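You operate a simulated robot arm through the tools that you are given. There is no shell and no other tool.

The job below is to be done with a simulated robot arm. You get a single attempt, and the scene is never put back.

## Task
Put things in order on the top of the work table. At the end: the purple bung stands where the blue battery stood; the pink cup stands where the purple bung stood; the white candle stands where the pink cup stood; the brown rag stands on top of the grey king pack; the blue battery stands where the brown rag stood; whatever was shut is shut again. Leave all else as you found it, and nothing knocked over.

It is judged by the outcome, as a careful person would: the job done as asked, and still so three seconds after it is handed in. It fails if anything else is knocked over, pushed out of place, dropped, spilled or broken.

## Robot
A 6-joint arm with a two-finger gripper, fixed in place. Base frame: the origin is at the foot of the arm, x ahead of it, y to its left, z up; the work surface is at about z = 0. Readings come in m, rad, newtons and seconds.
With the tool pointing down near the work surface it reaches from about 0.18 to 0.48 m from the base axis. Its first joint turns from -1.152 to 1.152 rad. Payload 1.76 kg.
The tool frame sits at the grasp point between the pads (the TCP): z along the fingers, y along the line on which they close. The tips reach 0.029 m beyond it. The gripper opens to 0.082 m; its body begins 0.058 m behind the TCP.
Orientation is that of the tool frame in the base frame, as [roll, pitch, yaw] about the fixed x, y, z axes, in that order (R = Rz(yaw) Ry(pitch) Rx(roll)). With the fingers straight down and closing along the base's y, the tool's x points along the base's -x, its y along +y and its z along -z.

## Interface
- The arm moves only by the tool move_arm. Its arguments are lists of equal length, an entry for each row: "travel": the shift along the base's x, y, z in mm, a list of three; "delta_rot": the turn, a rotation vector about the base's x, y, z in rad, a list of three; "jaw": the closure, from 0 (fully open) to 1 (shut). In form: {"travel": [[tx, ty, tz], ...], "delta_rot": [[rx, ry, rz], ...], "jaw": [jaw, ...]}. A call has 1 to 20 rows; each row shifts and turns the commanded pose from where the row before left it. A row lasts 0.2 s, in which the tool goes at most 0.05 m and 0.15 rad; a call with a longer step from one row to the next is refused whole, and so is a gripper value outside its range. A pose out of reach is approached as far as the arm can. The call stops where the force on the tool passes 40 N (or 10 N more than at its start, if that is more) or the arm is blocked; 0.2 s more then pass. Each finger travels about 0.2035 m/s and halts on what it meets, pressing with about 29 N; the grip force reading is that of the motor and also rises with nothing between the fingers. The clock runs only during rows and for 0.2 s after the last one: add rows that do not move to give the fingers time. The reply holds the time, the measured pose of the TCP, the force on the tool along the base axes, the opening and the grip force, in the units named above and with some noise, with the torque about the TCP (base axes, N m) and any sound that the robot's microphone picked up.
- Cameras (640 x 400 px; columns grow to the right, rows downward): "scene" is fixed at [0.075, 0.3417, 0.422]; the picture's right is [-0.73, -0.68, 0.00], its down [-0.41, 0.44, -0.80] and it looks along [0.54, -0.58, -0.60] (base axes); focal length 252 px, centre (320, 200). "wrist" rides on the gripper at [0.079, 0.004, -0.089] in the tool frame; the picture's right is [-0.05, 1.00, 0.00], its down [-0.71, -0.04, -0.71] and it looks along [-0.71, -0.04, 0.71] (tool axes); focal length 256 px, centre (320, 200). There is no depth. A picture from a camera that has moved, and an enlarged one, comes with that camera's place and axes in the base frame and with its lens. The place of the scene camera against the robot may be out by one fixed shift of up to 0.025 m in any direction.
- snapshot(camera): a new picture of that camera. The clock stands still meanwhile.
- enlarge(camera, box): a new picture of the part [left, top, right, bottom] of that camera's present view, enlarged. The clock stands still meanwhile.
- hand_in(): hands the job in; it is judged then, once.

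Places have to be worked out from the pictures, the camera data and where the tool is seen. Open the gripper and draw the arm clear of the work before you hand the job in, unless the task says otherwise.

The tools are called after "Call:" by a JSON object that holds its "method" and its "body". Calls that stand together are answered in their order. move_arm: Moves the arm, as the interface text tells. Its arguments: {"type":"object","properties":{"travel":{"type":"array"},"delta_rot":{"type":"array"},"jaw":{"type":"array"}},"required":["travel","delta_rot","jaw"]} The other tools are called the same way: snapshot (camera) takes a picture; enlarge (camera, box) takes an enlarged picture of a part of a camera's view; hand_in () hands the job in.

At the start:

```text
clock: 0.0
position: [0.2762, -0.1194, 0.2114]
orientation: [-3.141, 0.001, 3.141]
wrist_force: [-0.6, -0.5, 0.6]
moment: [-0.03, -0.06, 0.0]
grip_width: 0.0822
gripper_force: 0.0
```

scene: 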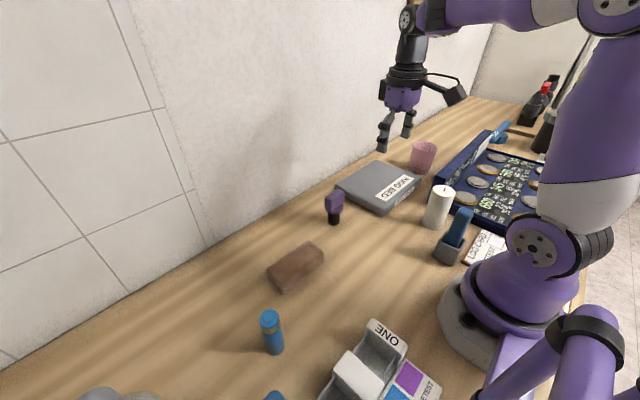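
wrist: 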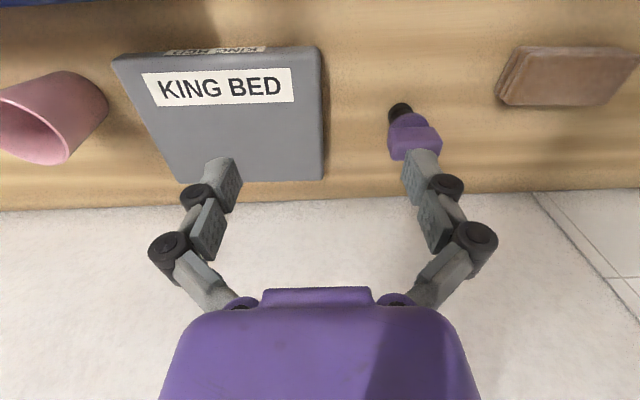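

I start with enlarged views of the scene camera to identify every object before planning.

Call:
{"method": "enlarge", "body": {"camera": "scene", "box": [220, 140, 420, 265]}}

Call:
{"method": "enlarge", "body": {"camera": "scene", "box": [220, 275, 460, 400]}}

Call:
{"method": "enlarge", "body": {"camera": "scene", "box": [400, 80, 600, 280]}}

Call:
{"method": "enlarge", "body": {"camera": "scene", "box": [60, 300, 300, 400]}}

```text
3.20 times, centred on (320, 202) of scene
camera zoom: at [0.075, 0.3417, 0.422], right [-0.73, -0.68, 0.0], down [-0.41, 0.44, -0.8], along [0.54, -0.58, -0.6], focal length 808 px, centre (320, 192)
```

zoom: 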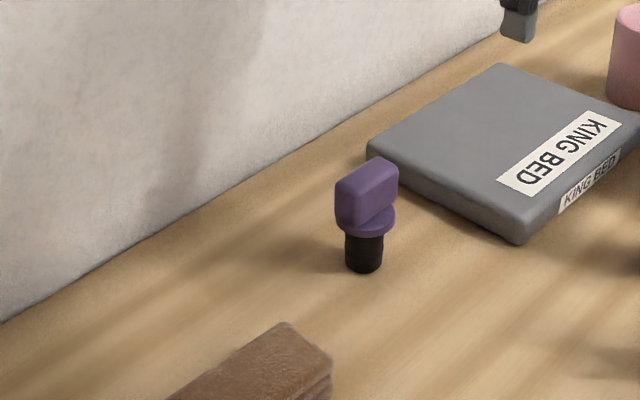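

```text
2.67 times, centred on (340, 338) of scene
camera zoom: at [0.075, 0.3417, 0.422], right [-0.73, -0.68, 0.0], down [-0.41, 0.44, -0.8], along [0.54, -0.58, -0.6], focal length 673 px, centre (267, -167)
```

zoom: 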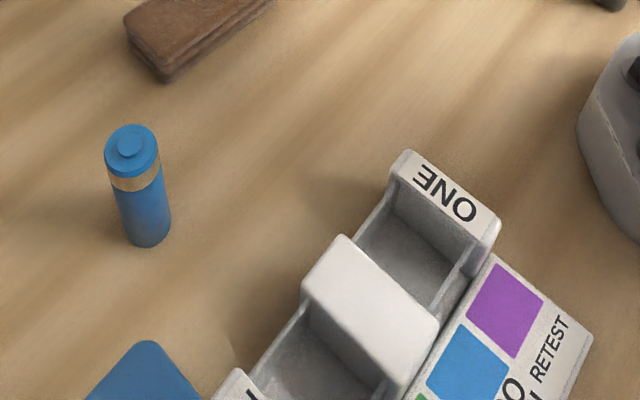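

```text
2.00 times, centred on (500, 180) of scene
camera zoom: at [0.075, 0.3417, 0.422], right [-0.73, -0.68, 0.0], down [-0.41, 0.44, -0.8], along [0.54, -0.58, -0.6], focal length 505 px, centre (-40, 240)
```

zoom: 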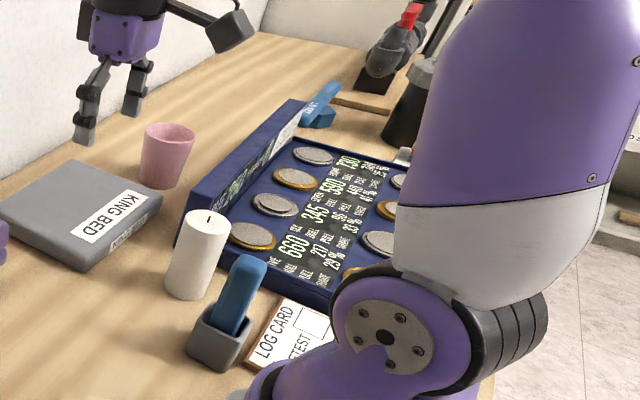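

```text
2.67 times, centred on (180, 350) of scene
camera zoom: at [0.075, 0.3417, 0.422], right [-0.73, -0.68, 0.0], down [-0.41, 0.44, -0.8], along [0.54, -0.58, -0.6], focal length 673 px, centre (693, -200)
```

zoom: 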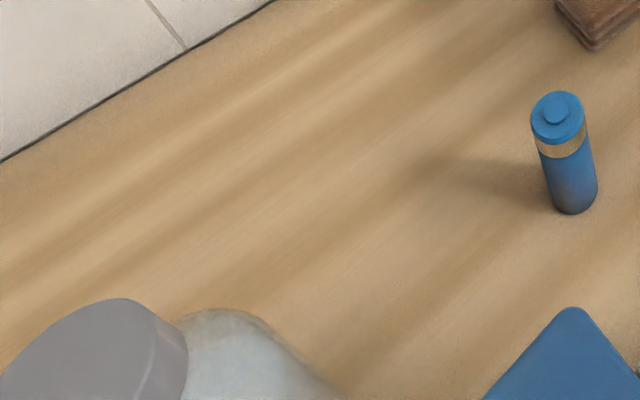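

The scene shows the bung, cup, candle, rag, battery and king pack, all upright. I lift the arm and sweep to the left to look at the rag and battery with the wrist camera.

Call:
{"method": "move_arm", "body": {"travel": [[0, 0, 30], [0, 0, 30], [-10, 40, 0], [-10, 40, 0], [-10, 40, 0], [-10, 40, 0], [-10, 40, 0], [0, 40, 0], [0, 20, 0], [0, 0, 0]], "delta_rot": [[0, 0, 0], [0, 0, 0], [0, 0, 0], [0, 0, 0], [0, 0, 0], [0, 0, 0], [0, 0, 0], [0, 0, 0], [0, 0, 0], [0, 0, 0]], "jaw": [0, 0, 0, 0, 0, 0, 0, 0, 0, 0]}}

Call:
{"method": "snapshot", "body": {"camera": "wrist"}}

Call:
{"method": "snapshot", "body": {"camera": "scene"}}

```text
clock: 2.2
position: [0.2252, 0.1421, 0.2725]
orientation: [3.141, -0.001, -3.14]
wrist_force: [0.0, 0.0, 0.0]
moment: [0.02, 0.03, -0.01]
grip_width: 0.0821
gripper_force: 0.0
```

```text
taken
camera wrist: at [0.1452, 0.1469, 0.3616], right [0.05, 1.0, 0.0], down [0.71, -0.04, 0.71], along [0.71, -0.04, -0.71], focal length 256 px, centre (320, 200)
```

wrist: 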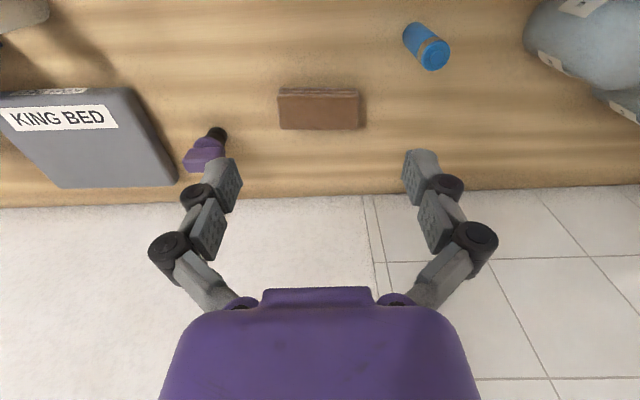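

```text
taken
```

scene: 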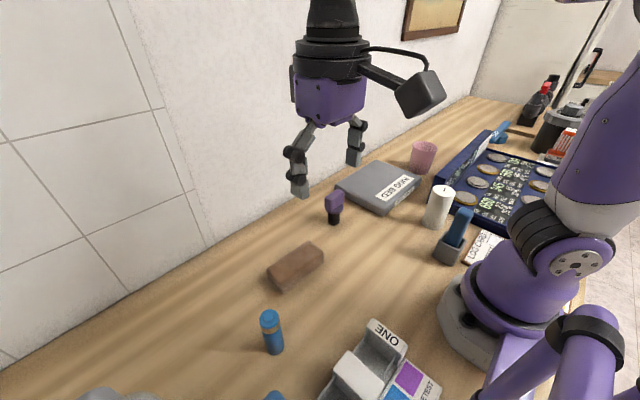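

The wrist view shows the rag near (0.31, 0.14), the battery further left and the bung to the right. I enlarge these areas to measure them more precisely.

Call:
{"method": "enlarge", "body": {"camera": "wrist", "box": [260, 70, 380, 145]}}

Call:
{"method": "enlarge", "body": {"camera": "wrist", "box": [380, 10, 476, 70]}}

Call:
{"method": "enlarge", "body": {"camera": "wrist", "box": [0, 70, 240, 220]}}

```text
5.33 times, centred on (320, 108) of wrist
camera zoom: at [0.1452, 0.1469, 0.3616], right [0.05, 1.0, 0.0], down [0.71, -0.04, 0.71], along [0.71, -0.04, -0.71], focal length 1365 px, centre (320, 693)
```

zoom: 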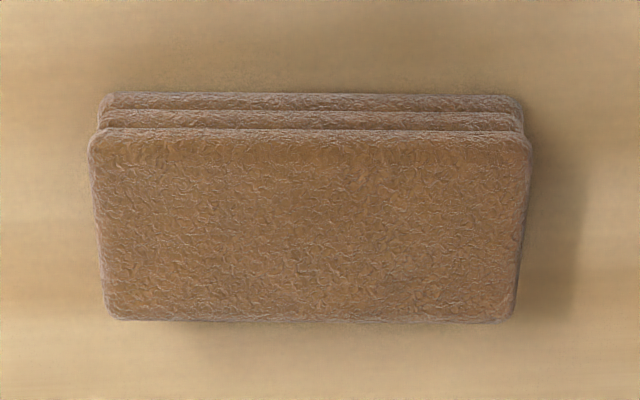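

```text
6.67 times, centred on (428, 40) of wrist
camera zoom: at [0.1452, 0.1469, 0.3616], right [0.05, 1.0, 0.0], down [0.71, -0.04, 0.71], along [0.71, -0.04, -0.71], focal length 1707 px, centre (-400, 1267)
```

zoom: 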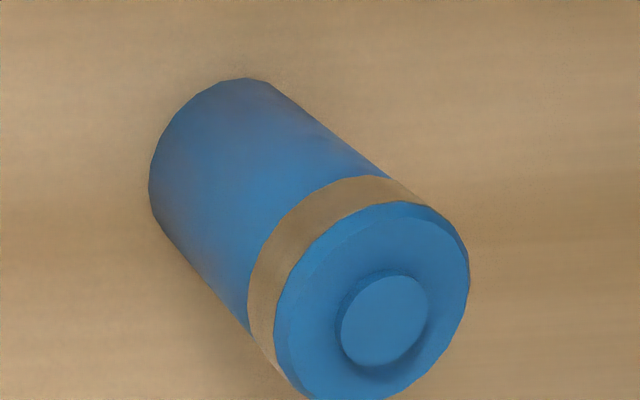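

```text
2.67 times, centred on (120, 145) of wrist
camera zoom: at [0.1452, 0.1469, 0.3616], right [0.05, 1.0, 0.0], down [0.71, -0.04, 0.71], along [0.71, -0.04, -0.71], focal length 683 px, centre (853, 347)
```

zoom: 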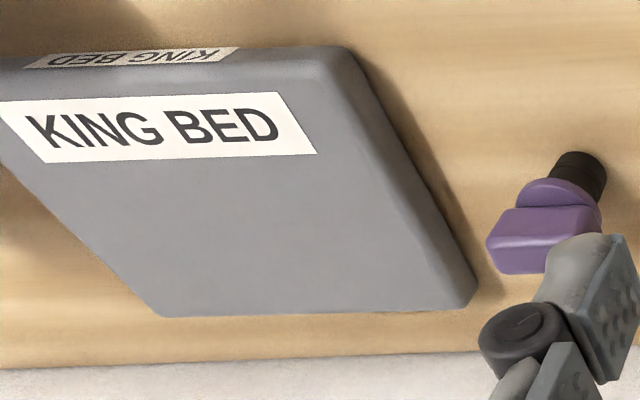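

Rag centre comes out at about (0.311, 0.136), battery (0.229, 0.258), bung around (0.355, -0.027). I turn the tool +90° about z so the wrist camera looks to the left, to check what surrounds the battery.

Call:
{"method": "move_arm", "body": {"travel": [[-2, -9, 0], [-2, -9, 0], [-2, -9, 0], [-2, -9, 0], [-2, -9, 0], [-2, -9, 0], [-2, -9, 0], [-2, -9, 0], [-2, -9, 0], [-2, -9, 0], [-2, -9, 0], [0, 0, 0]], "delta_rot": [[0, 0, 0.1428], [0, 0, 0.1428], [0, 0, 0.1428], [0, 0, 0.1428], [0, 0, 0.1428], [0, 0, 0.1428], [0, 0, 0.1428], [0, 0, 0.1428], [0, 0, 0.1428], [0, 0, 0.1428], [0, 0, 0.1428], [0, 0, 0]], "jaw": [0, 0, 0, 0, 0, 0, 0, 0, 0, 0, 0, 0]}}

Call:
{"method": "snapshot", "body": {"camera": "wrist"}}

Call:
{"method": "snapshot", "body": {"camera": "scene"}}

```text
clock: 4.8
position: [0.2022, 0.0411, 0.2728]
orientation: [3.141, 0.0, -1.569]
wrist_force: [-0.3, -0.4, -0.4]
moment: [-0.01, 0.01, 0.0]
grip_width: 0.0821
gripper_force: 0.1
```

```text
taken
camera wrist: at [0.1987, -0.0372, 0.3616], right [-1.0, 0.05, 0.0], down [0.04, 0.71, 0.71], along [0.04, 0.71, -0.71], focal length 256 px, centre (320, 200)
```

wrist: 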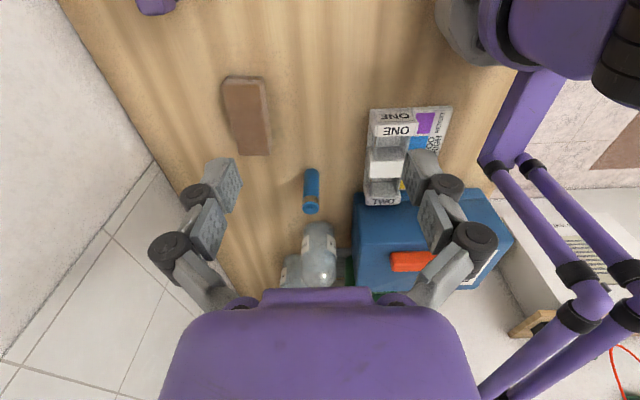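

```text
taken
```

scene: 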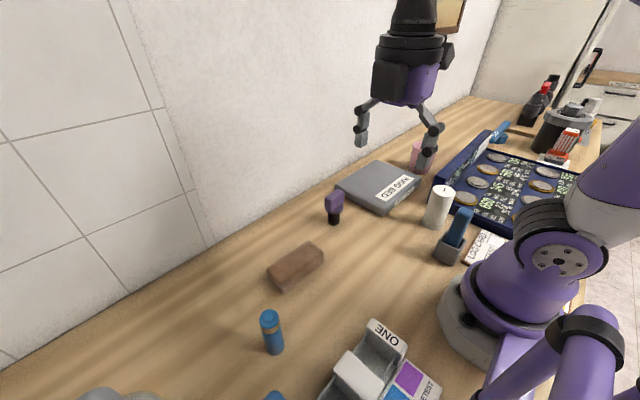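

There is a blue toolbox and clear bottles to the left beyond the battery. I enlarge that area for clearances around the battery.

Call:
{"method": "enlarge", "body": {"camera": "wrist", "box": [260, 140, 420, 300]}}

Call:
{"method": "enlarge", "body": {"camera": "wrist", "box": [180, 50, 360, 220]}}

```text
2.50 times, centred on (340, 220) of wrist
camera zoom: at [0.1987, -0.0372, 0.3616], right [-1.0, 0.05, 0.0], down [0.04, 0.71, 0.71], along [0.04, 0.71, -0.71], focal length 640 px, centre (270, 150)
```

zoom: 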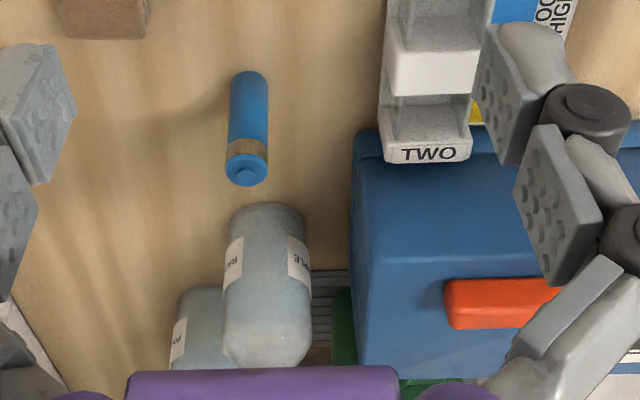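

```text
2.35 times, centred on (270, 135) of wrist
camera zoom: at [0.1987, -0.0372, 0.3616], right [-1.0, 0.05, 0.0], down [0.04, 0.71, 0.71], along [0.04, 0.71, -0.71], focal length 602 px, centre (438, 353)
```

zoom: 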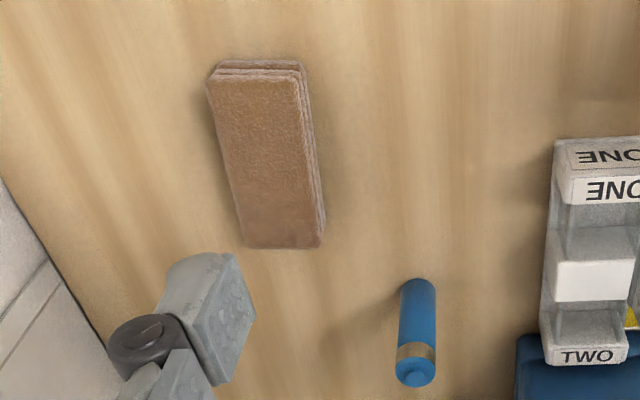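

Battery confirmed at about (0.2287, 0.2575) with good free space around it. Now I turn the tool half a revolution so the wrist camera looks right, toward the pack, cup and candle.

Call:
{"method": "move_arm", "body": {"travel": [[0, -2, 0], [0, -2, 0], [0, -2, 0], [0, -2, 0], [0, -2, 0], [0, -2, 0], [0, -2, 0], [0, -2, 0], [0, -2, 0], [0, -2, 0], [0, -2, 0]], "delta_rot": [[0, 0, -0.1428], [0, 0, -0.1428], [0, 0, -0.1428], [0, 0, -0.1428], [0, 0, -0.1428], [0, 0, -0.1428], [0, 0, -0.1428], [0, 0, -0.1428], [0, 0, -0.1428], [0, 0, -0.1428], [0, 0, -0.1428]], "jaw": [0, 0, 0, 0, 0, 0, 0, 0, 0, 0, 0]}}

Call:
{"method": "move_arm", "body": {"travel": [[0, -2, 0], [0, -2, 0], [0, -2, 0], [0, -2, 0], [0, -2, 0], [0, -2, 0], [0, -2, 0], [0, -2, 0], [0, -2, 0], [0, -2, 0], [0, -2, 0], [0, 0, 0]], "delta_rot": [[0, 0, -0.1428], [0, 0, -0.1428], [0, 0, -0.1428], [0, 0, -0.1428], [0, 0, -0.1428], [0, 0, -0.1428], [0, 0, -0.1428], [0, 0, -0.1428], [0, 0, -0.1428], [0, 0, -0.1428], [0, 0, -0.1428], [0, 0, 0]], "jaw": [0, 0, 0, 0, 0, 0, 0, 0, 0, 0, 0, 0]}}

Call:
{"method": "snapshot", "body": {"camera": "wrist"}}

```text
clock: 7.2
position: [0.204, 0.0193, 0.2725]
orientation: [-3.141, -0.001, 3.138]
wrist_force: [0.5, -0.6, -0.2]
moment: [0.01, -0.02, -0.02]
grip_width: 0.0822
gripper_force: 0.1
```

```text
clock: 9.8
position: [0.2032, -0.0021, 0.2723]
orientation: [3.141, -0.001, 1.567]
wrist_force: [0.5, 0.2, -0.4]
moment: [0.01, 0.03, 0.02]
grip_width: 0.0822
gripper_force: 0.0
```

```text
taken
camera wrist: at [0.2072, 0.0777, 0.3619], right [1.0, -0.05, 0.0], down [-0.04, -0.71, 0.71], along [-0.04, -0.71, -0.71], focal length 256 px, centre (320, 200)
```

wrist: 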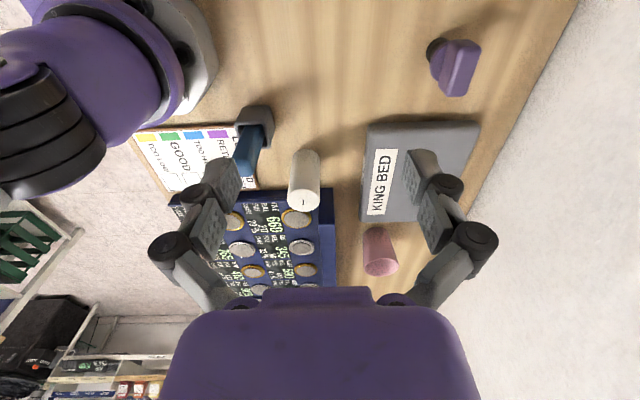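

Good view of all right-hand objects. I enlarge parts for measurement.

Call:
{"method": "enlarge", "body": {"camera": "wrist", "box": [400, 20, 500, 110]}}

Call:
{"method": "enlarge", "body": {"camera": "wrist", "box": [340, 110, 500, 290]}}

Call:
{"method": "enlarge", "body": {"camera": "wrist", "box": [210, 90, 370, 290]}}

```text
4.44 times, centred on (450, 65) of wrist
camera zoom: at [0.2072, 0.0777, 0.3619], right [1.0, -0.05, 0.0], down [-0.04, -0.71, 0.71], along [-0.04, -0.71, -0.71], focal length 1138 px, centre (-258, 800)
```

zoom: 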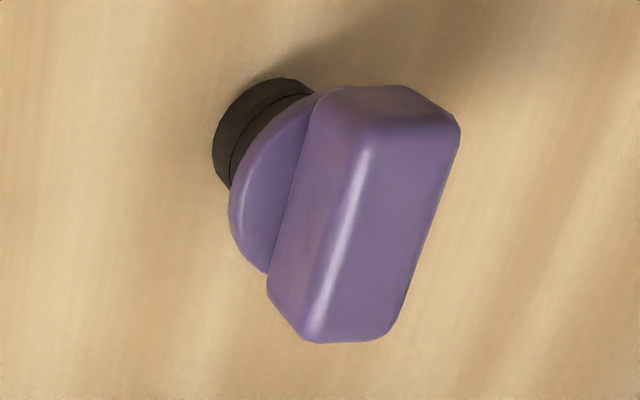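

```text
2.22 times, centred on (420, 200) of wrist
camera zoom: at [0.2072, 0.0777, 0.3619], right [1.0, -0.05, 0.0], down [-0.04, -0.71, 0.71], along [-0.04, -0.71, -0.71], focal length 569 px, centre (98, 200)
```

zoom: 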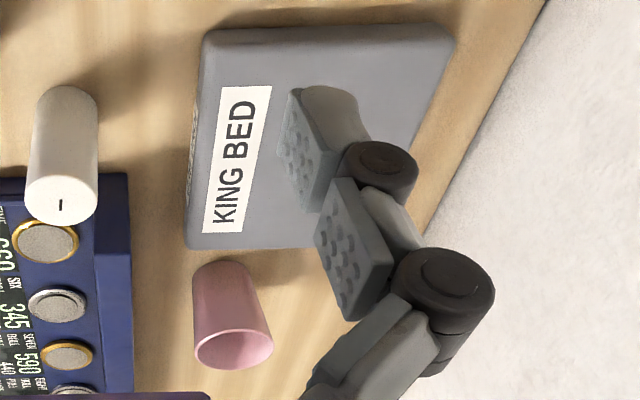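

```text
2.00 times, centred on (290, 190) of wrist
camera zoom: at [0.2072, 0.0777, 0.3619], right [1.0, -0.05, 0.0], down [-0.04, -0.71, 0.71], along [-0.04, -0.71, -0.71], focal length 512 px, centre (380, 220)
```

zoom: 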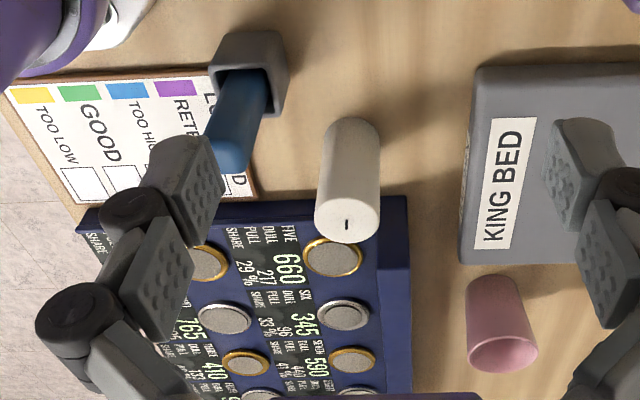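

I get estimates: cup near (0.316, -0.407), candle near (0.167, -0.186), bung near (0.352, -0.025). I enlarge the pack's near edges and the box/holder area around the candle to get heights.

Call:
{"method": "enlarge", "body": {"camera": "wrist", "box": [350, 110, 420, 160]}}

Call:
{"method": "enlarge", "body": {"camera": "wrist", "box": [430, 110, 500, 160]}}

Call:
{"method": "enlarge", "body": {"camera": "wrist", "box": [350, 190, 420, 290]}}

Call:
{"method": "enlarge", "body": {"camera": "wrist", "box": [220, 90, 350, 230]}}

Call:
{"method": "enlarge", "body": {"camera": "scene", "box": [410, 120, 530, 280]}}

```text
8.00 times, centred on (385, 135) of wrist
camera zoom: at [0.2072, 0.0777, 0.3619], right [1.0, -0.05, 0.0], down [-0.04, -0.71, 0.71], along [-0.04, -0.71, -0.71], focal length 2048 px, centre (-200, 720)
```

zoom: 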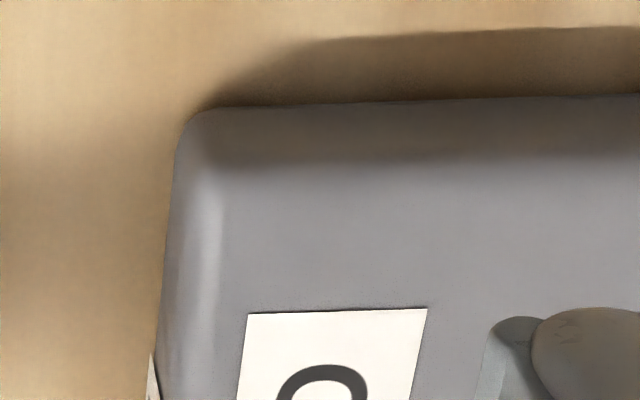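

```text
8.00 times, centred on (465, 135) of wrist
camera zoom: at [0.2072, 0.0777, 0.3619], right [1.0, -0.05, 0.0], down [-0.04, -0.71, 0.71], along [-0.04, -0.71, -0.71], focal length 2048 px, centre (-840, 720)
```

zoom: 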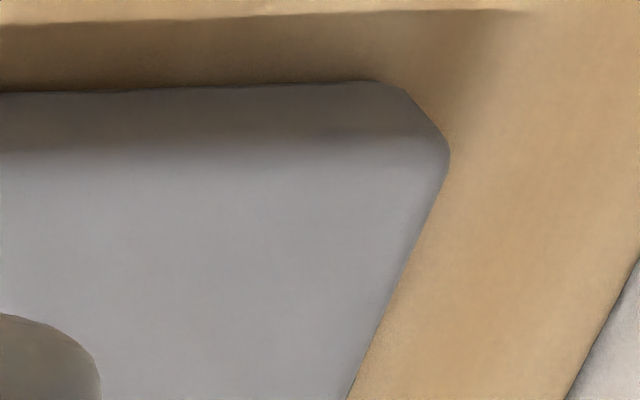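

```text
4.00 times, centred on (385, 240) of wrist
camera zoom: at [0.2072, 0.0777, 0.3619], right [1.0, -0.05, 0.0], down [-0.04, -0.71, 0.71], along [-0.04, -0.71, -0.71], focal length 1024 px, centre (60, 40)
```

zoom: 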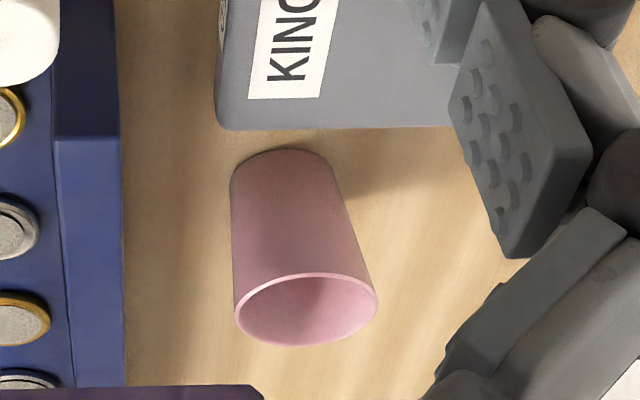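

```text
2.86 times, centred on (285, 160) of wrist
camera zoom: at [0.2072, 0.0777, 0.3619], right [1.0, -0.05, 0.0], down [-0.04, -0.71, 0.71], along [-0.04, -0.71, -0.71], focal length 731 px, centre (420, 314)
```

zoom: 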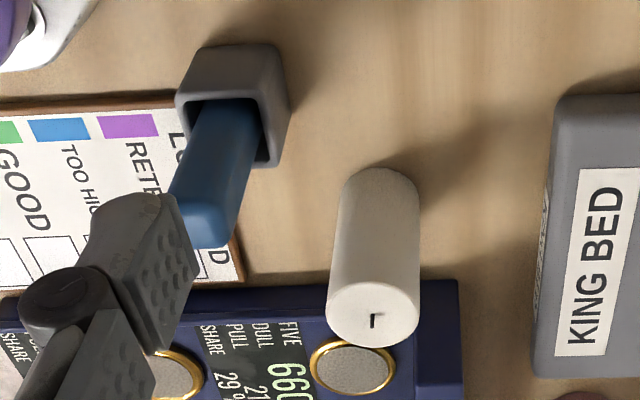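

```text
2.50 times, centred on (470, 200) of scene
camera zoom: at [0.075, 0.3417, 0.422], right [-0.73, -0.68, 0.0], down [-0.41, 0.44, -0.8], along [0.54, -0.58, -0.6], focal length 631 px, centre (-55, 200)
```

zoom: 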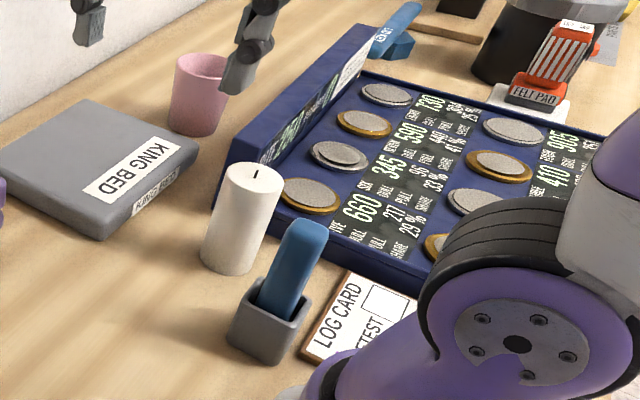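

Triangulating label corners gives the pack top at z ≈ 0.031 with its centre near (0.347, -0.215). Now I move above the rag with the jaws closing across its short (x) side.

Call:
{"method": "move_arm", "body": {"travel": [[18, 23, 0], [18, 23, -20], [18, 23, -25], [18, 23, -25], [18, 23, -25], [18.5, 24, -27], [0, 0, 0], [0, 0, 0]], "delta_rot": [[0, 0, -0.025], [0, 0, -0.025], [0, 0, 0], [0, 0, 0], [0, 0, 0], [0, 0, 0], [0, 0, 0], [0, 0, 0]], "jaw": [0, 0, 0, 0, 0, 0, 0, 0]}}

Call:
{"method": "snapshot", "body": {"camera": "wrist"}}

Call:
{"method": "snapshot", "body": {"camera": "scene"}}

```text
clock: 11.6
position: [0.3112, 0.1377, 0.1496]
orientation: [-3.141, -0.001, 1.522]
wrist_force: [-0.7, -1.3, 0.5]
moment: [0.02, -0.03, 0.02]
grip_width: 0.0821
gripper_force: 0.0
```

```text
taken
camera wrist: at [0.3197, 0.2175, 0.2392], right [0.99, -0.1, 0.0], down [-0.07, -0.7, 0.71], along [-0.07, -0.7, -0.71], focal length 256 px, centre (320, 200)
```

wrist: 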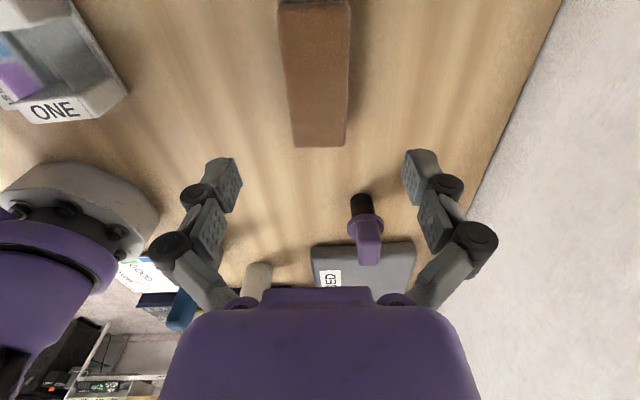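

```text
taken
```

scene: 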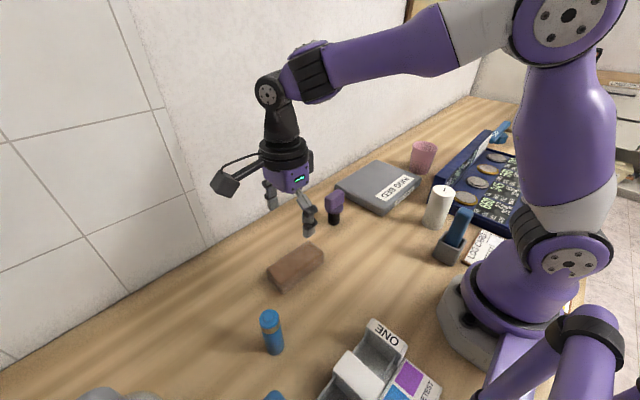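

The rag lies centred beneath the fingers (axis yaw ≈ -0.06). I descend to TCP z ≈ 0.034 and close.

Call:
{"method": "move_arm", "body": {"travel": [[-1, 0, -25], [0, 0, -25], [0, 0, -25], [0, 0, -25], [0, 0, -10], [0, 0, -5.5], [0, 0, 0]], "delta_rot": [[0, 0, -0.012], [0, 0, 0], [0, 0, 0], [0, 0, 0], [0, 0, 0], [0, 0, 0], [0, 0, 0]], "jaw": [0, 0, 0, 0, 0, 0, 0]}}

Call:
{"method": "snapshot", "body": {"camera": "scene"}}

Call:
{"method": "snapshot", "body": {"camera": "wrist"}}

```text
clock: 13.2
position: [0.3098, 0.1372, 0.0332]
orientation: [3.141, 0.001, 1.509]
wrist_force: [0.0, -0.2, 0.8]
moment: [-0.01, 0.02, 0.0]
grip_width: 0.0818
gripper_force: 0.0
```

```text
taken
```

scene: 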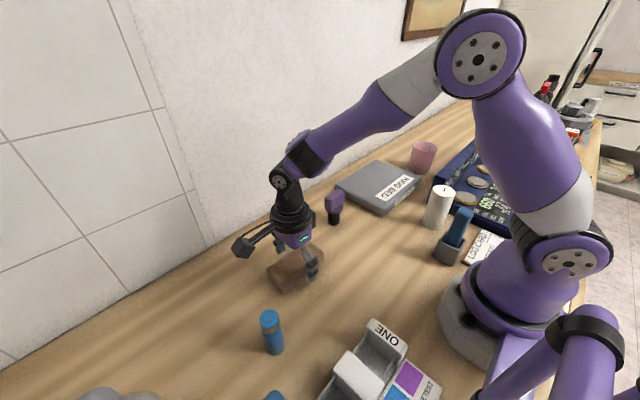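

```text
taken
camera wrist: at [0.3191, 0.2164, 0.1239], right [0.99, -0.11, 0.0], down [-0.08, -0.7, 0.71], along [-0.08, -0.7, -0.71], focal length 256 px, centre (320, 200)
```

wrist: 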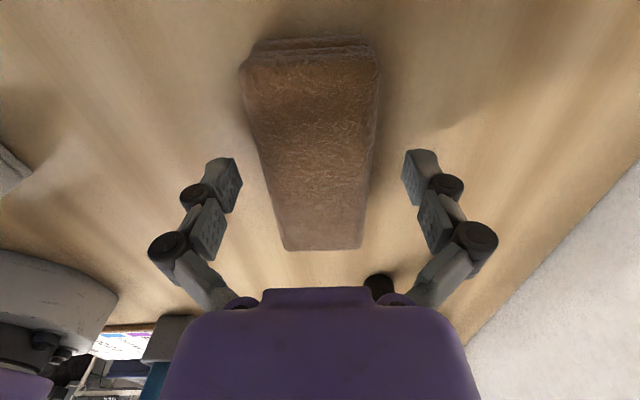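

The fingers straddle the rag cleanly. I close the jaws on it.

Call:
{"method": "move_arm", "body": {"travel": [[0, 0, 0], [0, 0, 0], [0, 0, 0]], "delta_rot": [[0, 0, 0], [0, 0, 0], [0, 0, 0]], "jaw": [0.4, 1, 1]}}

```text
clock: 14.0
position: [0.3106, 0.1367, 0.0347]
orientation: [3.14, -0.001, 1.51]
wrist_force: [-0.8, 0.2, 11.6]
moment: [-0.06, 0.07, 0.01]
grip_width: 0.0485
gripper_force: 28.6
```

Gripped at 0.0485 m width. I lift it straight up and check.

Call:
{"method": "move_arm", "body": {"travel": [[0, 0, 10], [0, 0, 25], [0, 0, 35], [0, 0, 35], [0, 0, 0]], "delta_rot": [[0, 0, 0], [0, 0, 0], [0, 0, 0], [0, 0, 0], [0, 0, 0]], "jaw": [1, 1, 1, 1, 1]}}

Call:
{"method": "snapshot", "body": {"camera": "wrist"}}

Call:
{"method": "snapshot", "body": {"camera": "scene"}}

```text
clock: 15.2
position: [0.3103, 0.1373, 0.1388]
orientation: [-3.141, 0.0, 1.511]
wrist_force: [0.4, -0.3, 0.0]
moment: [-0.04, 0.02, 0.0]
grip_width: 0.0487
gripper_force: 29.1
```

```text
taken
camera wrist: at [0.319, 0.2169, 0.2297], right [0.99, -0.11, 0.0], down [-0.08, -0.7, 0.71], along [-0.08, -0.7, -0.71], focal length 256 px, centre (320, 200)
```

wrist: 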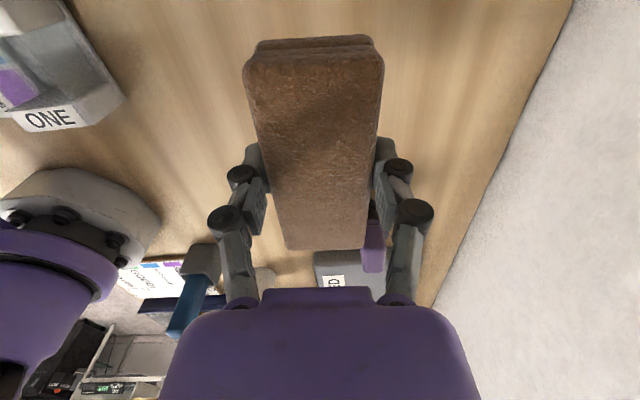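

```text
taken
```

scene: 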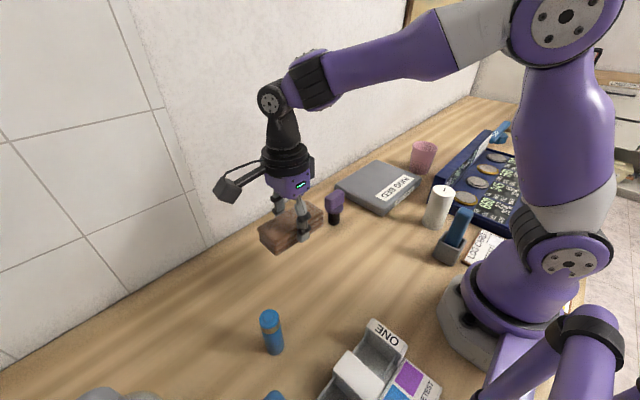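

The rag is held level. I raise it and carry it over the pack centre (0.346, -0.215).

Call:
{"method": "move_arm", "body": {"travel": [[0, 0, 30], [0, 0, 30], [4, -39, 0], [4, -39, 0], [4, -39, 0], [4, -39, 0], [4, -39, 0], [4, -39, 0], [4, -39, 0], [4, -39, 0], [4, -40, 0], [0, 0, 0], [0, 0, 0]], "delta_rot": [[0, 0, 0], [0, 0, 0], [0, 0, 0.006], [0, 0, 0.006], [0, 0, 0.006], [0, 0, 0.006], [0, 0, 0.006], [0, 0, 0.006], [0, 0, 0.006], [0, 0, 0.006], [0, 0, 0.006], [0, 0, 0], [0, 0, 0]], "jaw": [1, 1, 1, 1, 1, 1, 1, 1, 1, 1, 1, 1, 1]}}

Call:
{"method": "snapshot", "body": {"camera": "wrist"}}

Call:
{"method": "snapshot", "body": {"camera": "scene"}}

```text
clock: 18.0
position: [0.3478, -0.2161, 0.2005]
orientation: [-3.141, 0.0, 1.563]
wrist_force: [-0.3, -0.2, 0.0]
moment: [-0.01, 0.02, 0.01]
grip_width: 0.0488
gripper_force: 29.2
```

```text
taken
camera wrist: at [0.3515, -0.1355, 0.2905], right [1.0, -0.06, 0.0], down [-0.04, -0.71, 0.71], along [-0.04, -0.71, -0.71], focal length 256 px, centre (320, 200)
```

wrist: 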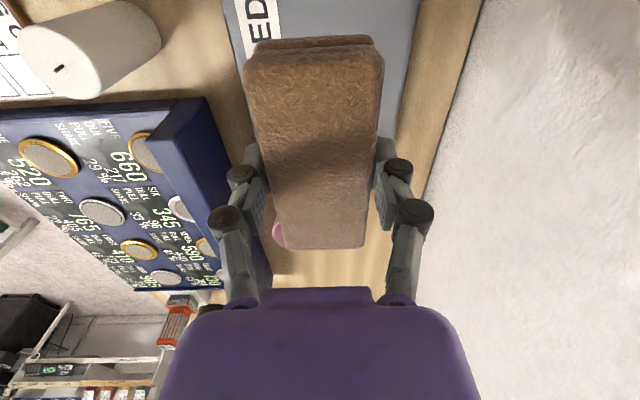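

```text
taken
```

scene: 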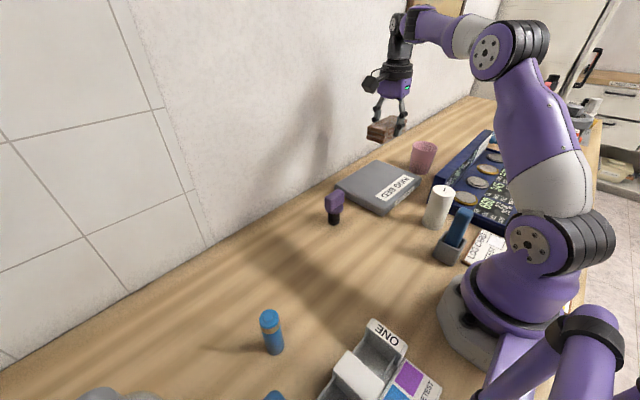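

The pack's far edge measures x ≈ 0.43, so the rag is over the middle. I lower it to just above the pack and check from the scene camera.

Call:
{"method": "move_arm", "body": {"travel": [[0, 0, -35], [0, 0, -35], [0, 0, -30], [0, 0, -20], [0, 0, -5], [0, 0, 0]], "delta_rot": [[0, 0, 0], [0, 0, 0], [0, 0, 0], [0, 0, 0], [0, 0, 0], [0, 0, 0]], "jaw": [1, 1, 1, 1, 1, 1]}}

Call:
{"method": "enlarge", "body": {"camera": "scene", "box": [320, 130, 440, 230]}}

```text
clock: 19.4
position: [0.3477, -0.2145, 0.0737]
orientation: [-3.14, 0.0, 1.561]
wrist_force: [-0.2, -0.4, -0.6]
moment: [0.03, 0.01, 0.0]
grip_width: 0.0489
gripper_force: 29.1
```

```text
4.00 times, centred on (380, 180) of scene
camera zoom: at [0.075, 0.3417, 0.422], right [-0.73, -0.68, 0.0], down [-0.41, 0.44, -0.8], along [0.54, -0.58, -0.6], focal length 1010 px, centre (80, 280)
```

zoom: 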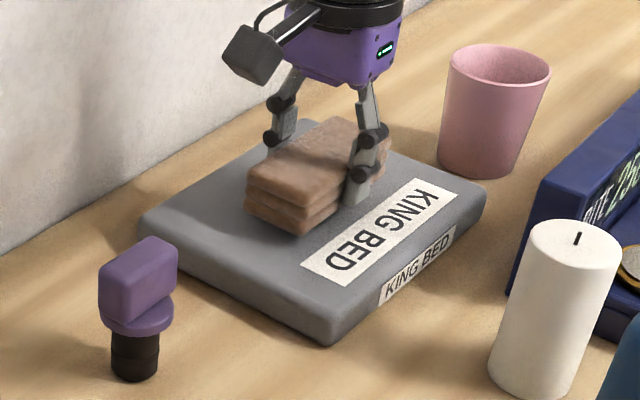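

Rag hovers just above the pack. I lower in small steps watching for contact force.

Call:
{"method": "move_arm", "body": {"travel": [[0, 0, -3], [0, 0, -2], [0, 0, 0]], "delta_rot": [[0, 0, 0], [0, 0, 0], [0, 0, 0]], "jaw": [1, 1, 1]}}

```text
clock: 20.2
position: [0.3466, -0.2146, 0.0683]
orientation: [-3.141, -0.001, 1.562]
wrist_force: [-0.6, -1.1, 0.4]
moment: [-0.03, 0.0, -0.02]
grip_width: 0.0487
gripper_force: 29.5
```

No contact yet; I go down another 2 mm at a time.

Call:
{"method": "move_arm", "body": {"travel": [[0, 0, -2], [0, 0, 0]], "delta_rot": [[0, 0, 0], [0, 0, 0]], "jaw": [1, 1]}}

Call:
{"method": "move_arm", "body": {"travel": [[0, 0, -1], [0, 0, 0]], "delta_rot": [[0, 0, 0], [0, 0, 0]], "jaw": [1, 1]}}

```text
clock: 20.8
position: [0.3476, -0.2157, 0.067]
orientation: [3.141, 0.002, 1.56]
wrist_force: [-0.8, -0.3, -0.9]
moment: [-0.01, -0.05, -0.06]
grip_width: 0.0488
gripper_force: 28.7
```

```text
clock: 21.4
position: [0.3468, -0.2142, 0.0664]
orientation: [-3.141, -0.001, 1.562]
wrist_force: [0.8, 0.5, -0.5]
moment: [0.01, -0.01, -0.02]
grip_width: 0.049
gripper_force: 28.6
```

Still free. I continue down in 1.5 mm steps.

Call:
{"method": "move_arm", "body": {"travel": [[0, 0, -1.5], [0, 0, 0]], "delta_rot": [[0, 0, 0], [0, 0, 0]], "jaw": [1, 1]}}

Call:
{"method": "move_arm", "body": {"travel": [[0, 0, -1.5], [0, 0, 0]], "delta_rot": [[0, 0, 0], [0, 0, 0]], "jaw": [1, 1]}}

```text
clock: 22.0
position: [0.3475, -0.2144, 0.065]
orientation: [-3.14, -0.001, 1.561]
wrist_force: [0.0, 0.7, 0.8]
moment: [-0.02, -0.02, 0.01]
grip_width: 0.0487
gripper_force: 29.2
```

```text
clock: 22.6
position: [0.3478, -0.2152, 0.0644]
orientation: [3.14, 0.003, 1.562]
wrist_force: [-4.3, 1.7, 21.9]
moment: [0.22, 0.22, -0.03]
grip_width: 0.0489
gripper_force: 29.3
```

Contact at z ≈ 0.0645. I relieve the pressure by 0.8 mm, open the jaws and rise.

Call:
{"method": "move_arm", "body": {"travel": [[0, 0, 0.8], [0, 0, 0], [0, 0, 0], [0, 0, 10], [0, 0, 30], [0, 0, 40], [0, 0, 40], [0, 0, 0]], "delta_rot": [[0, 0, 0], [0, 0, 0], [0, 0, 0], [0, 0, 0], [0, 0, 0], [0, 0, 0], [0, 0, 0], [0, 0, 0]], "jaw": [1, 0.1, 0, 0, 0, 0, 0, 0]}}

Call:
{"method": "enlarge", "body": {"camera": "scene", "box": [300, 110, 460, 240]}}

Call:
{"method": "snapshot", "body": {"camera": "wrist"}}

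```text
clock: 24.4
position: [0.347, -0.2151, 0.1833]
orientation: [-3.14, 0.001, 1.562]
wrist_force: [0.6, -0.6, 0.8]
moment: [0.02, 0.0, 0.01]
grip_width: 0.0819
gripper_force: 0.0
```

```text
3.08 times, centred on (380, 175) of scene
camera zoom: at [0.075, 0.3417, 0.422], right [-0.73, -0.68, 0.0], down [-0.41, 0.44, -0.8], along [0.54, -0.58, -0.6], focal length 777 px, centre (135, 277)
```

zoom: 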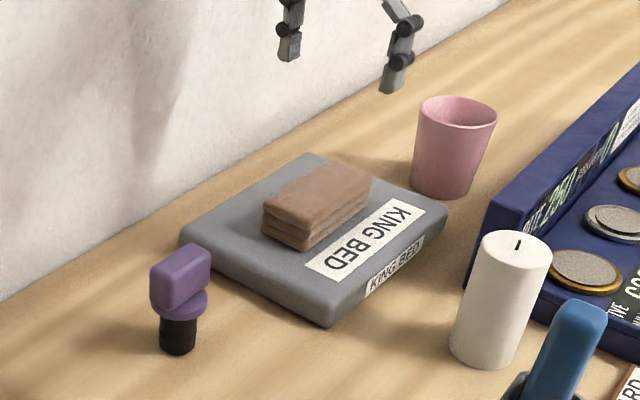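

```text
taken
camera wrist: at [0.3524, -0.1352, 0.2741], right [1.0, -0.06, 0.0], down [-0.04, -0.71, 0.71], along [-0.04, -0.71, -0.71], focal length 256 px, centre (320, 200)
```

wrist: 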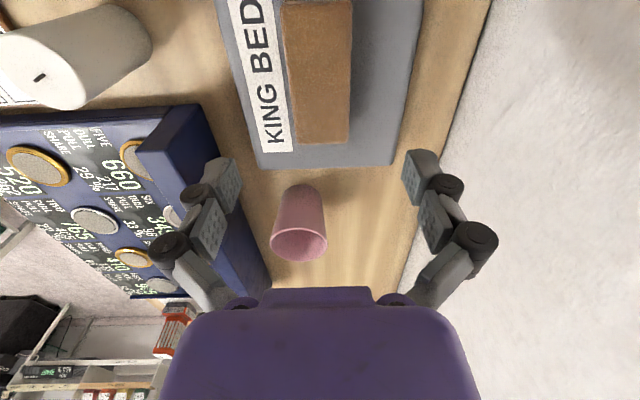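

The rag is resting squarely on the pack and nothing else moved. I zoom in on the cup from here for a better position estimate.

Call:
{"method": "enlarge", "body": {"camera": "wrist", "box": [250, 170, 350, 270]}}

Call:
{"method": "enlarge", "body": {"camera": "wrist", "box": [0, 0, 260, 200]}}

```text
4.00 times, centred on (300, 220) of wrist
camera zoom: at [0.3524, -0.1352, 0.2741], right [1.0, -0.06, 0.0], down [-0.04, -0.71, 0.71], along [-0.04, -0.71, -0.71], focal length 1024 px, centre (400, 120)
```

zoom: 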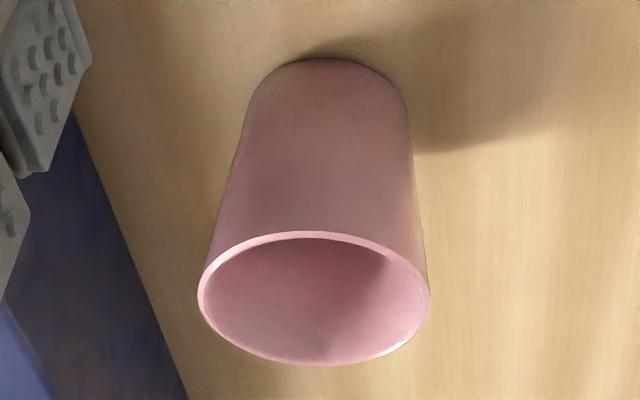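

```text
2.00 times, centred on (130, 100) of wrist
camera zoom: at [0.3524, -0.1352, 0.2741], right [1.0, -0.06, 0.0], down [-0.04, -0.71, 0.71], along [-0.04, -0.71, -0.71], focal length 512 px, centre (700, 400)
```

zoom: 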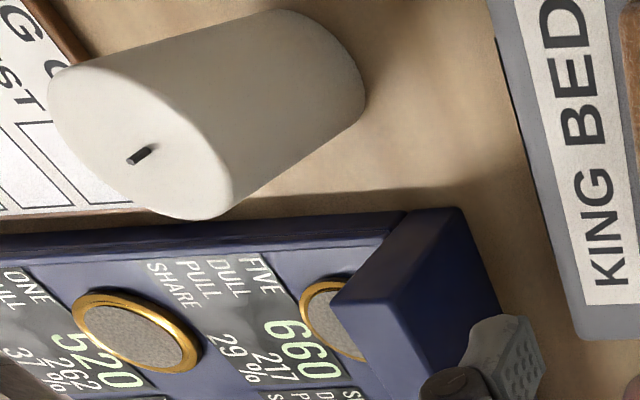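

Cup centre ≈ (0.310, -0.405), rim ø ≈ 0.075, base ø ≈ 0.06, height ≈ 0.083. Next the battery: I travel above it while turning the tool so the camera faces back toward the base.

Call:
{"method": "move_arm", "body": {"travel": [[-7, 27.8, 1], [-7, 27.8, 1], [-7, 27.8, 0], [-7, 27.8, 0], [-7, 27.8, 0], [-7, 27.8, 0], [-7, 27.8, 0], [-7, 27.8, 0], [-7, 27.8, 0], [-7, 27.8, 0], [-7, 27.8, 0], [-7, 27.8, 0], [-7, 27.8, 0], [-7, 27.8, 0], [-7, 27.8, 0], [-7, 27.8, 0], [-6.3, 27.8, 0], [0, 0, 0], [0, 0, 0]], "delta_rot": [[0, 0, 0.1427], [0, 0, 0.1427], [0, 0, 0.1427], [0, 0, 0.1427], [0, 0, 0.1427], [0, 0, 0.1427], [0, 0, 0.1427], [0, 0, 0.1427], [0, 0, 0.1427], [0, 0, 0.1427], [0, 0, 0.1427], [0, 0, 0.1427], [0, 0, 0.1427], [0, 0, 0.1427], [0, 0, 0.1427], [0, 0, 0.1427], [0, 0, 0.1427], [0, 0, 0], [0, 0, 0]], "jaw": [0, 0, 0, 0, 0, 0, 0, 0, 0, 0, 0, 0, 0, 0, 0, 0, 0, 0, 0]}}

Call:
{"method": "snapshot", "body": {"camera": "wrist"}}

Call:
{"method": "snapshot", "body": {"camera": "scene"}}

```text
clock: 28.4
position: [0.2293, 0.2584, 0.1869]
orientation: [3.14, 0.0, -2.293]
wrist_force: [-0.4, -0.5, -0.6]
moment: [-0.02, 0.01, -0.01]
grip_width: 0.0819
gripper_force: 0.1
```

```text
taken
camera wrist: at [0.1726, 0.2011, 0.2759], right [-0.71, 0.7, 0.0], down [0.49, 0.51, 0.71], along [0.49, 0.51, -0.71], focal length 256 px, centre (320, 200)
```

wrist: 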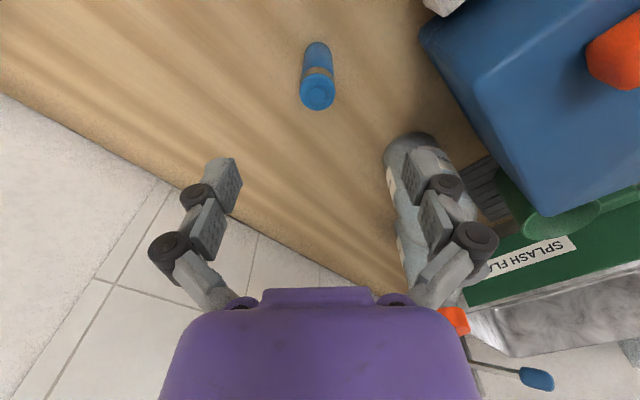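

```text
taken
```

scene: 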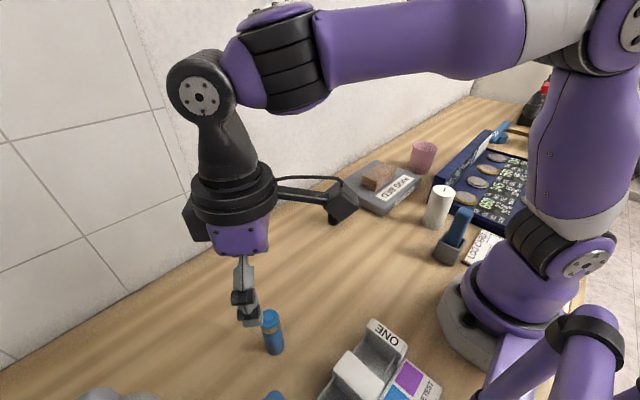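

The battery is almost centred. I zoom in to refine its position and height.

Call:
{"method": "enlarge", "body": {"camera": "wrist", "box": [270, 25, 370, 125]}}

```text
4.00 times, centred on (320, 75) of wrist
camera zoom: at [0.1726, 0.2011, 0.2759], right [-0.71, 0.7, 0.0], down [0.49, 0.51, 0.71], along [0.49, 0.51, -0.71], focal length 1024 px, centre (320, 700)
```

zoom: 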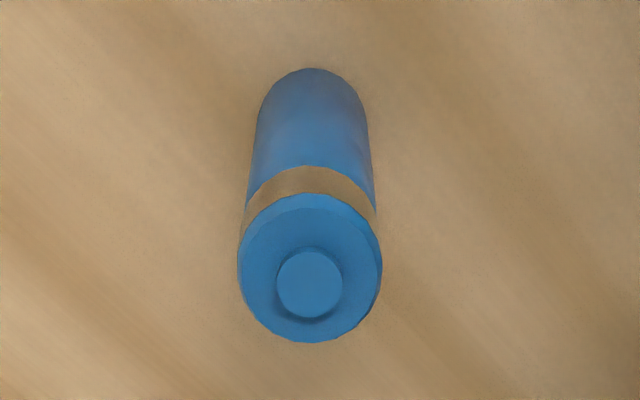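

Battery at about (0.228, 0.256), ø ≈ 0.027, height ≈ 0.084. I descend around it to TCP z ≈ 0.052 with the jaws open.

Call:
{"method": "move_arm", "body": {"travel": [[-1.3, -2.4, -25], [0, 0, -30], [0, 0, -30], [0, 0, -25], [0, 0, -25], [0, 0, 0]], "delta_rot": [[0, 0, 0], [0, 0, 0], [0, 0, 0], [0, 0, 0], [0, 0, 0], [0, 0, 0]], "jaw": [0, 0, 0, 0, 0, 0]}}

Call:
{"method": "snapshot", "body": {"camera": "wrist"}}

Call:
{"method": "snapshot", "body": {"camera": "scene"}}

```text
clock: 29.8
position: [0.2264, 0.2536, 0.0497]
orientation: [3.141, 0.001, -2.293]
wrist_force: [0.7, 0.0, -0.8]
moment: [-0.04, -0.01, -0.01]
grip_width: 0.0818
gripper_force: 0.1
```

```text
taken
camera wrist: at [0.1715, 0.1986, 0.1397], right [-0.71, 0.7, 0.0], down [0.5, 0.5, 0.71], along [0.5, 0.5, -0.71], focal length 256 px, centre (320, 200)
```

wrist: 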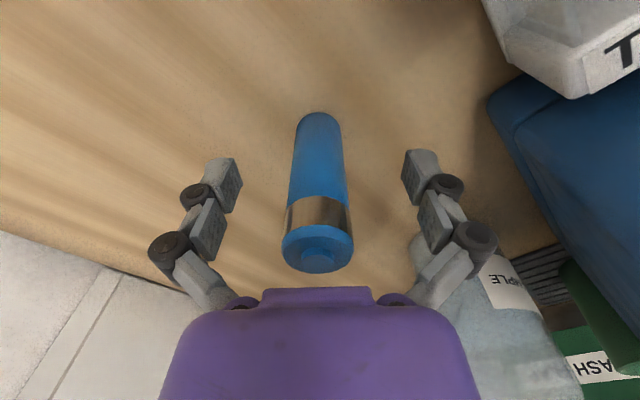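

```text
taken
```

scene: 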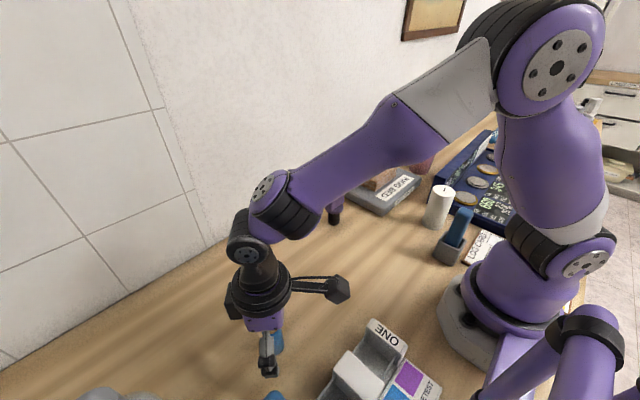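

Laterally centred; radially the battery is about 3–4 mm further out. I shift outward slightly and close the jaws.

Call:
{"method": "move_arm", "body": {"travel": [[2.3, 2.5, 0], [0, 0, 0], [0, 0, 0], [0, 0, 0], [0, 0, 0]], "delta_rot": [[0, 0, 0], [0, 0, 0], [0, 0, 0], [0, 0, 0], [0, 0, 0]], "jaw": [0, 0.4, 0.8, 1, 1]}}

Call:
{"method": "snapshot", "body": {"camera": "wrist"}}

```text
clock: 31.0
position: [0.23, 0.2576, 0.051]
orientation: [-3.141, 0.001, -2.294]
wrist_force: [1.8, 0.1, 8.3]
moment: [-0.03, -0.06, -0.03]
grip_width: 0.0254
gripper_force: 29.0
```

```text
taken
camera wrist: at [0.1738, 0.2014, 0.1406], right [-0.71, 0.7, 0.0], down [0.49, 0.5, 0.71], along [0.5, 0.51, -0.71], focal length 256 px, centre (320, 200)
```

wrist: 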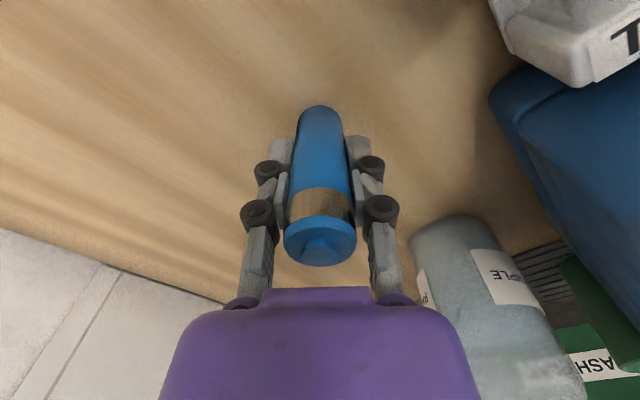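

The battery is held (0.0254 m). I lift it and carry it to the rag's former place (0.3105, 0.1365), staying slightly above the table.

Call:
{"method": "move_arm", "body": {"travel": [[0, 0, 5], [0, 0, 20], [0, 0, 35], [14, -20, 0], [14, -20, 0], [14, -20, 0], [14, -20, 0], [14, -20, 0], [11, -20.5, 0], [0, 0, 0], [0, 0, 0]], "delta_rot": [[0, 0, 0], [0, 0, 0], [0, 0, 0], [0, 0, 0], [0, 0, 0], [0, 0, 0], [0, 0, 0], [0, 0, 0], [0, 0, 0], [0, 0, 0], [0, 0, 0]], "jaw": [1, 1, 1, 1, 1, 1, 1, 1, 1, 1, 1]}}

Call:
{"method": "snapshot", "body": {"camera": "wrist"}}

Call:
{"method": "snapshot", "body": {"camera": "scene"}}

```text
clock: 33.4
position: [0.31, 0.137, 0.112]
orientation: [3.141, -0.002, -2.293]
wrist_force: [0.4, -0.1, -1.5]
moment: [0.03, -0.02, -0.02]
grip_width: 0.0251
gripper_force: 29.4
```

```text
taken
camera wrist: at [0.2546, 0.0811, 0.2013], right [-0.71, 0.7, 0.0], down [0.5, 0.5, 0.71], along [0.5, 0.5, -0.71], focal length 256 px, centre (320, 200)
```

wrist: 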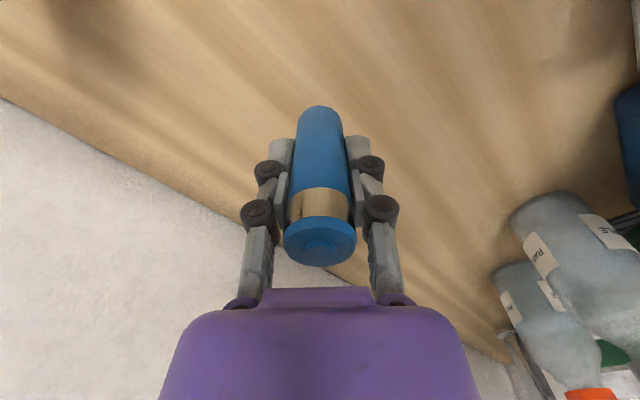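

```text
taken
```

scene: 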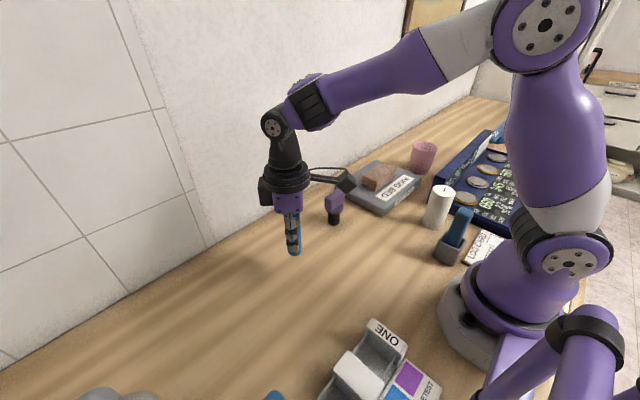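

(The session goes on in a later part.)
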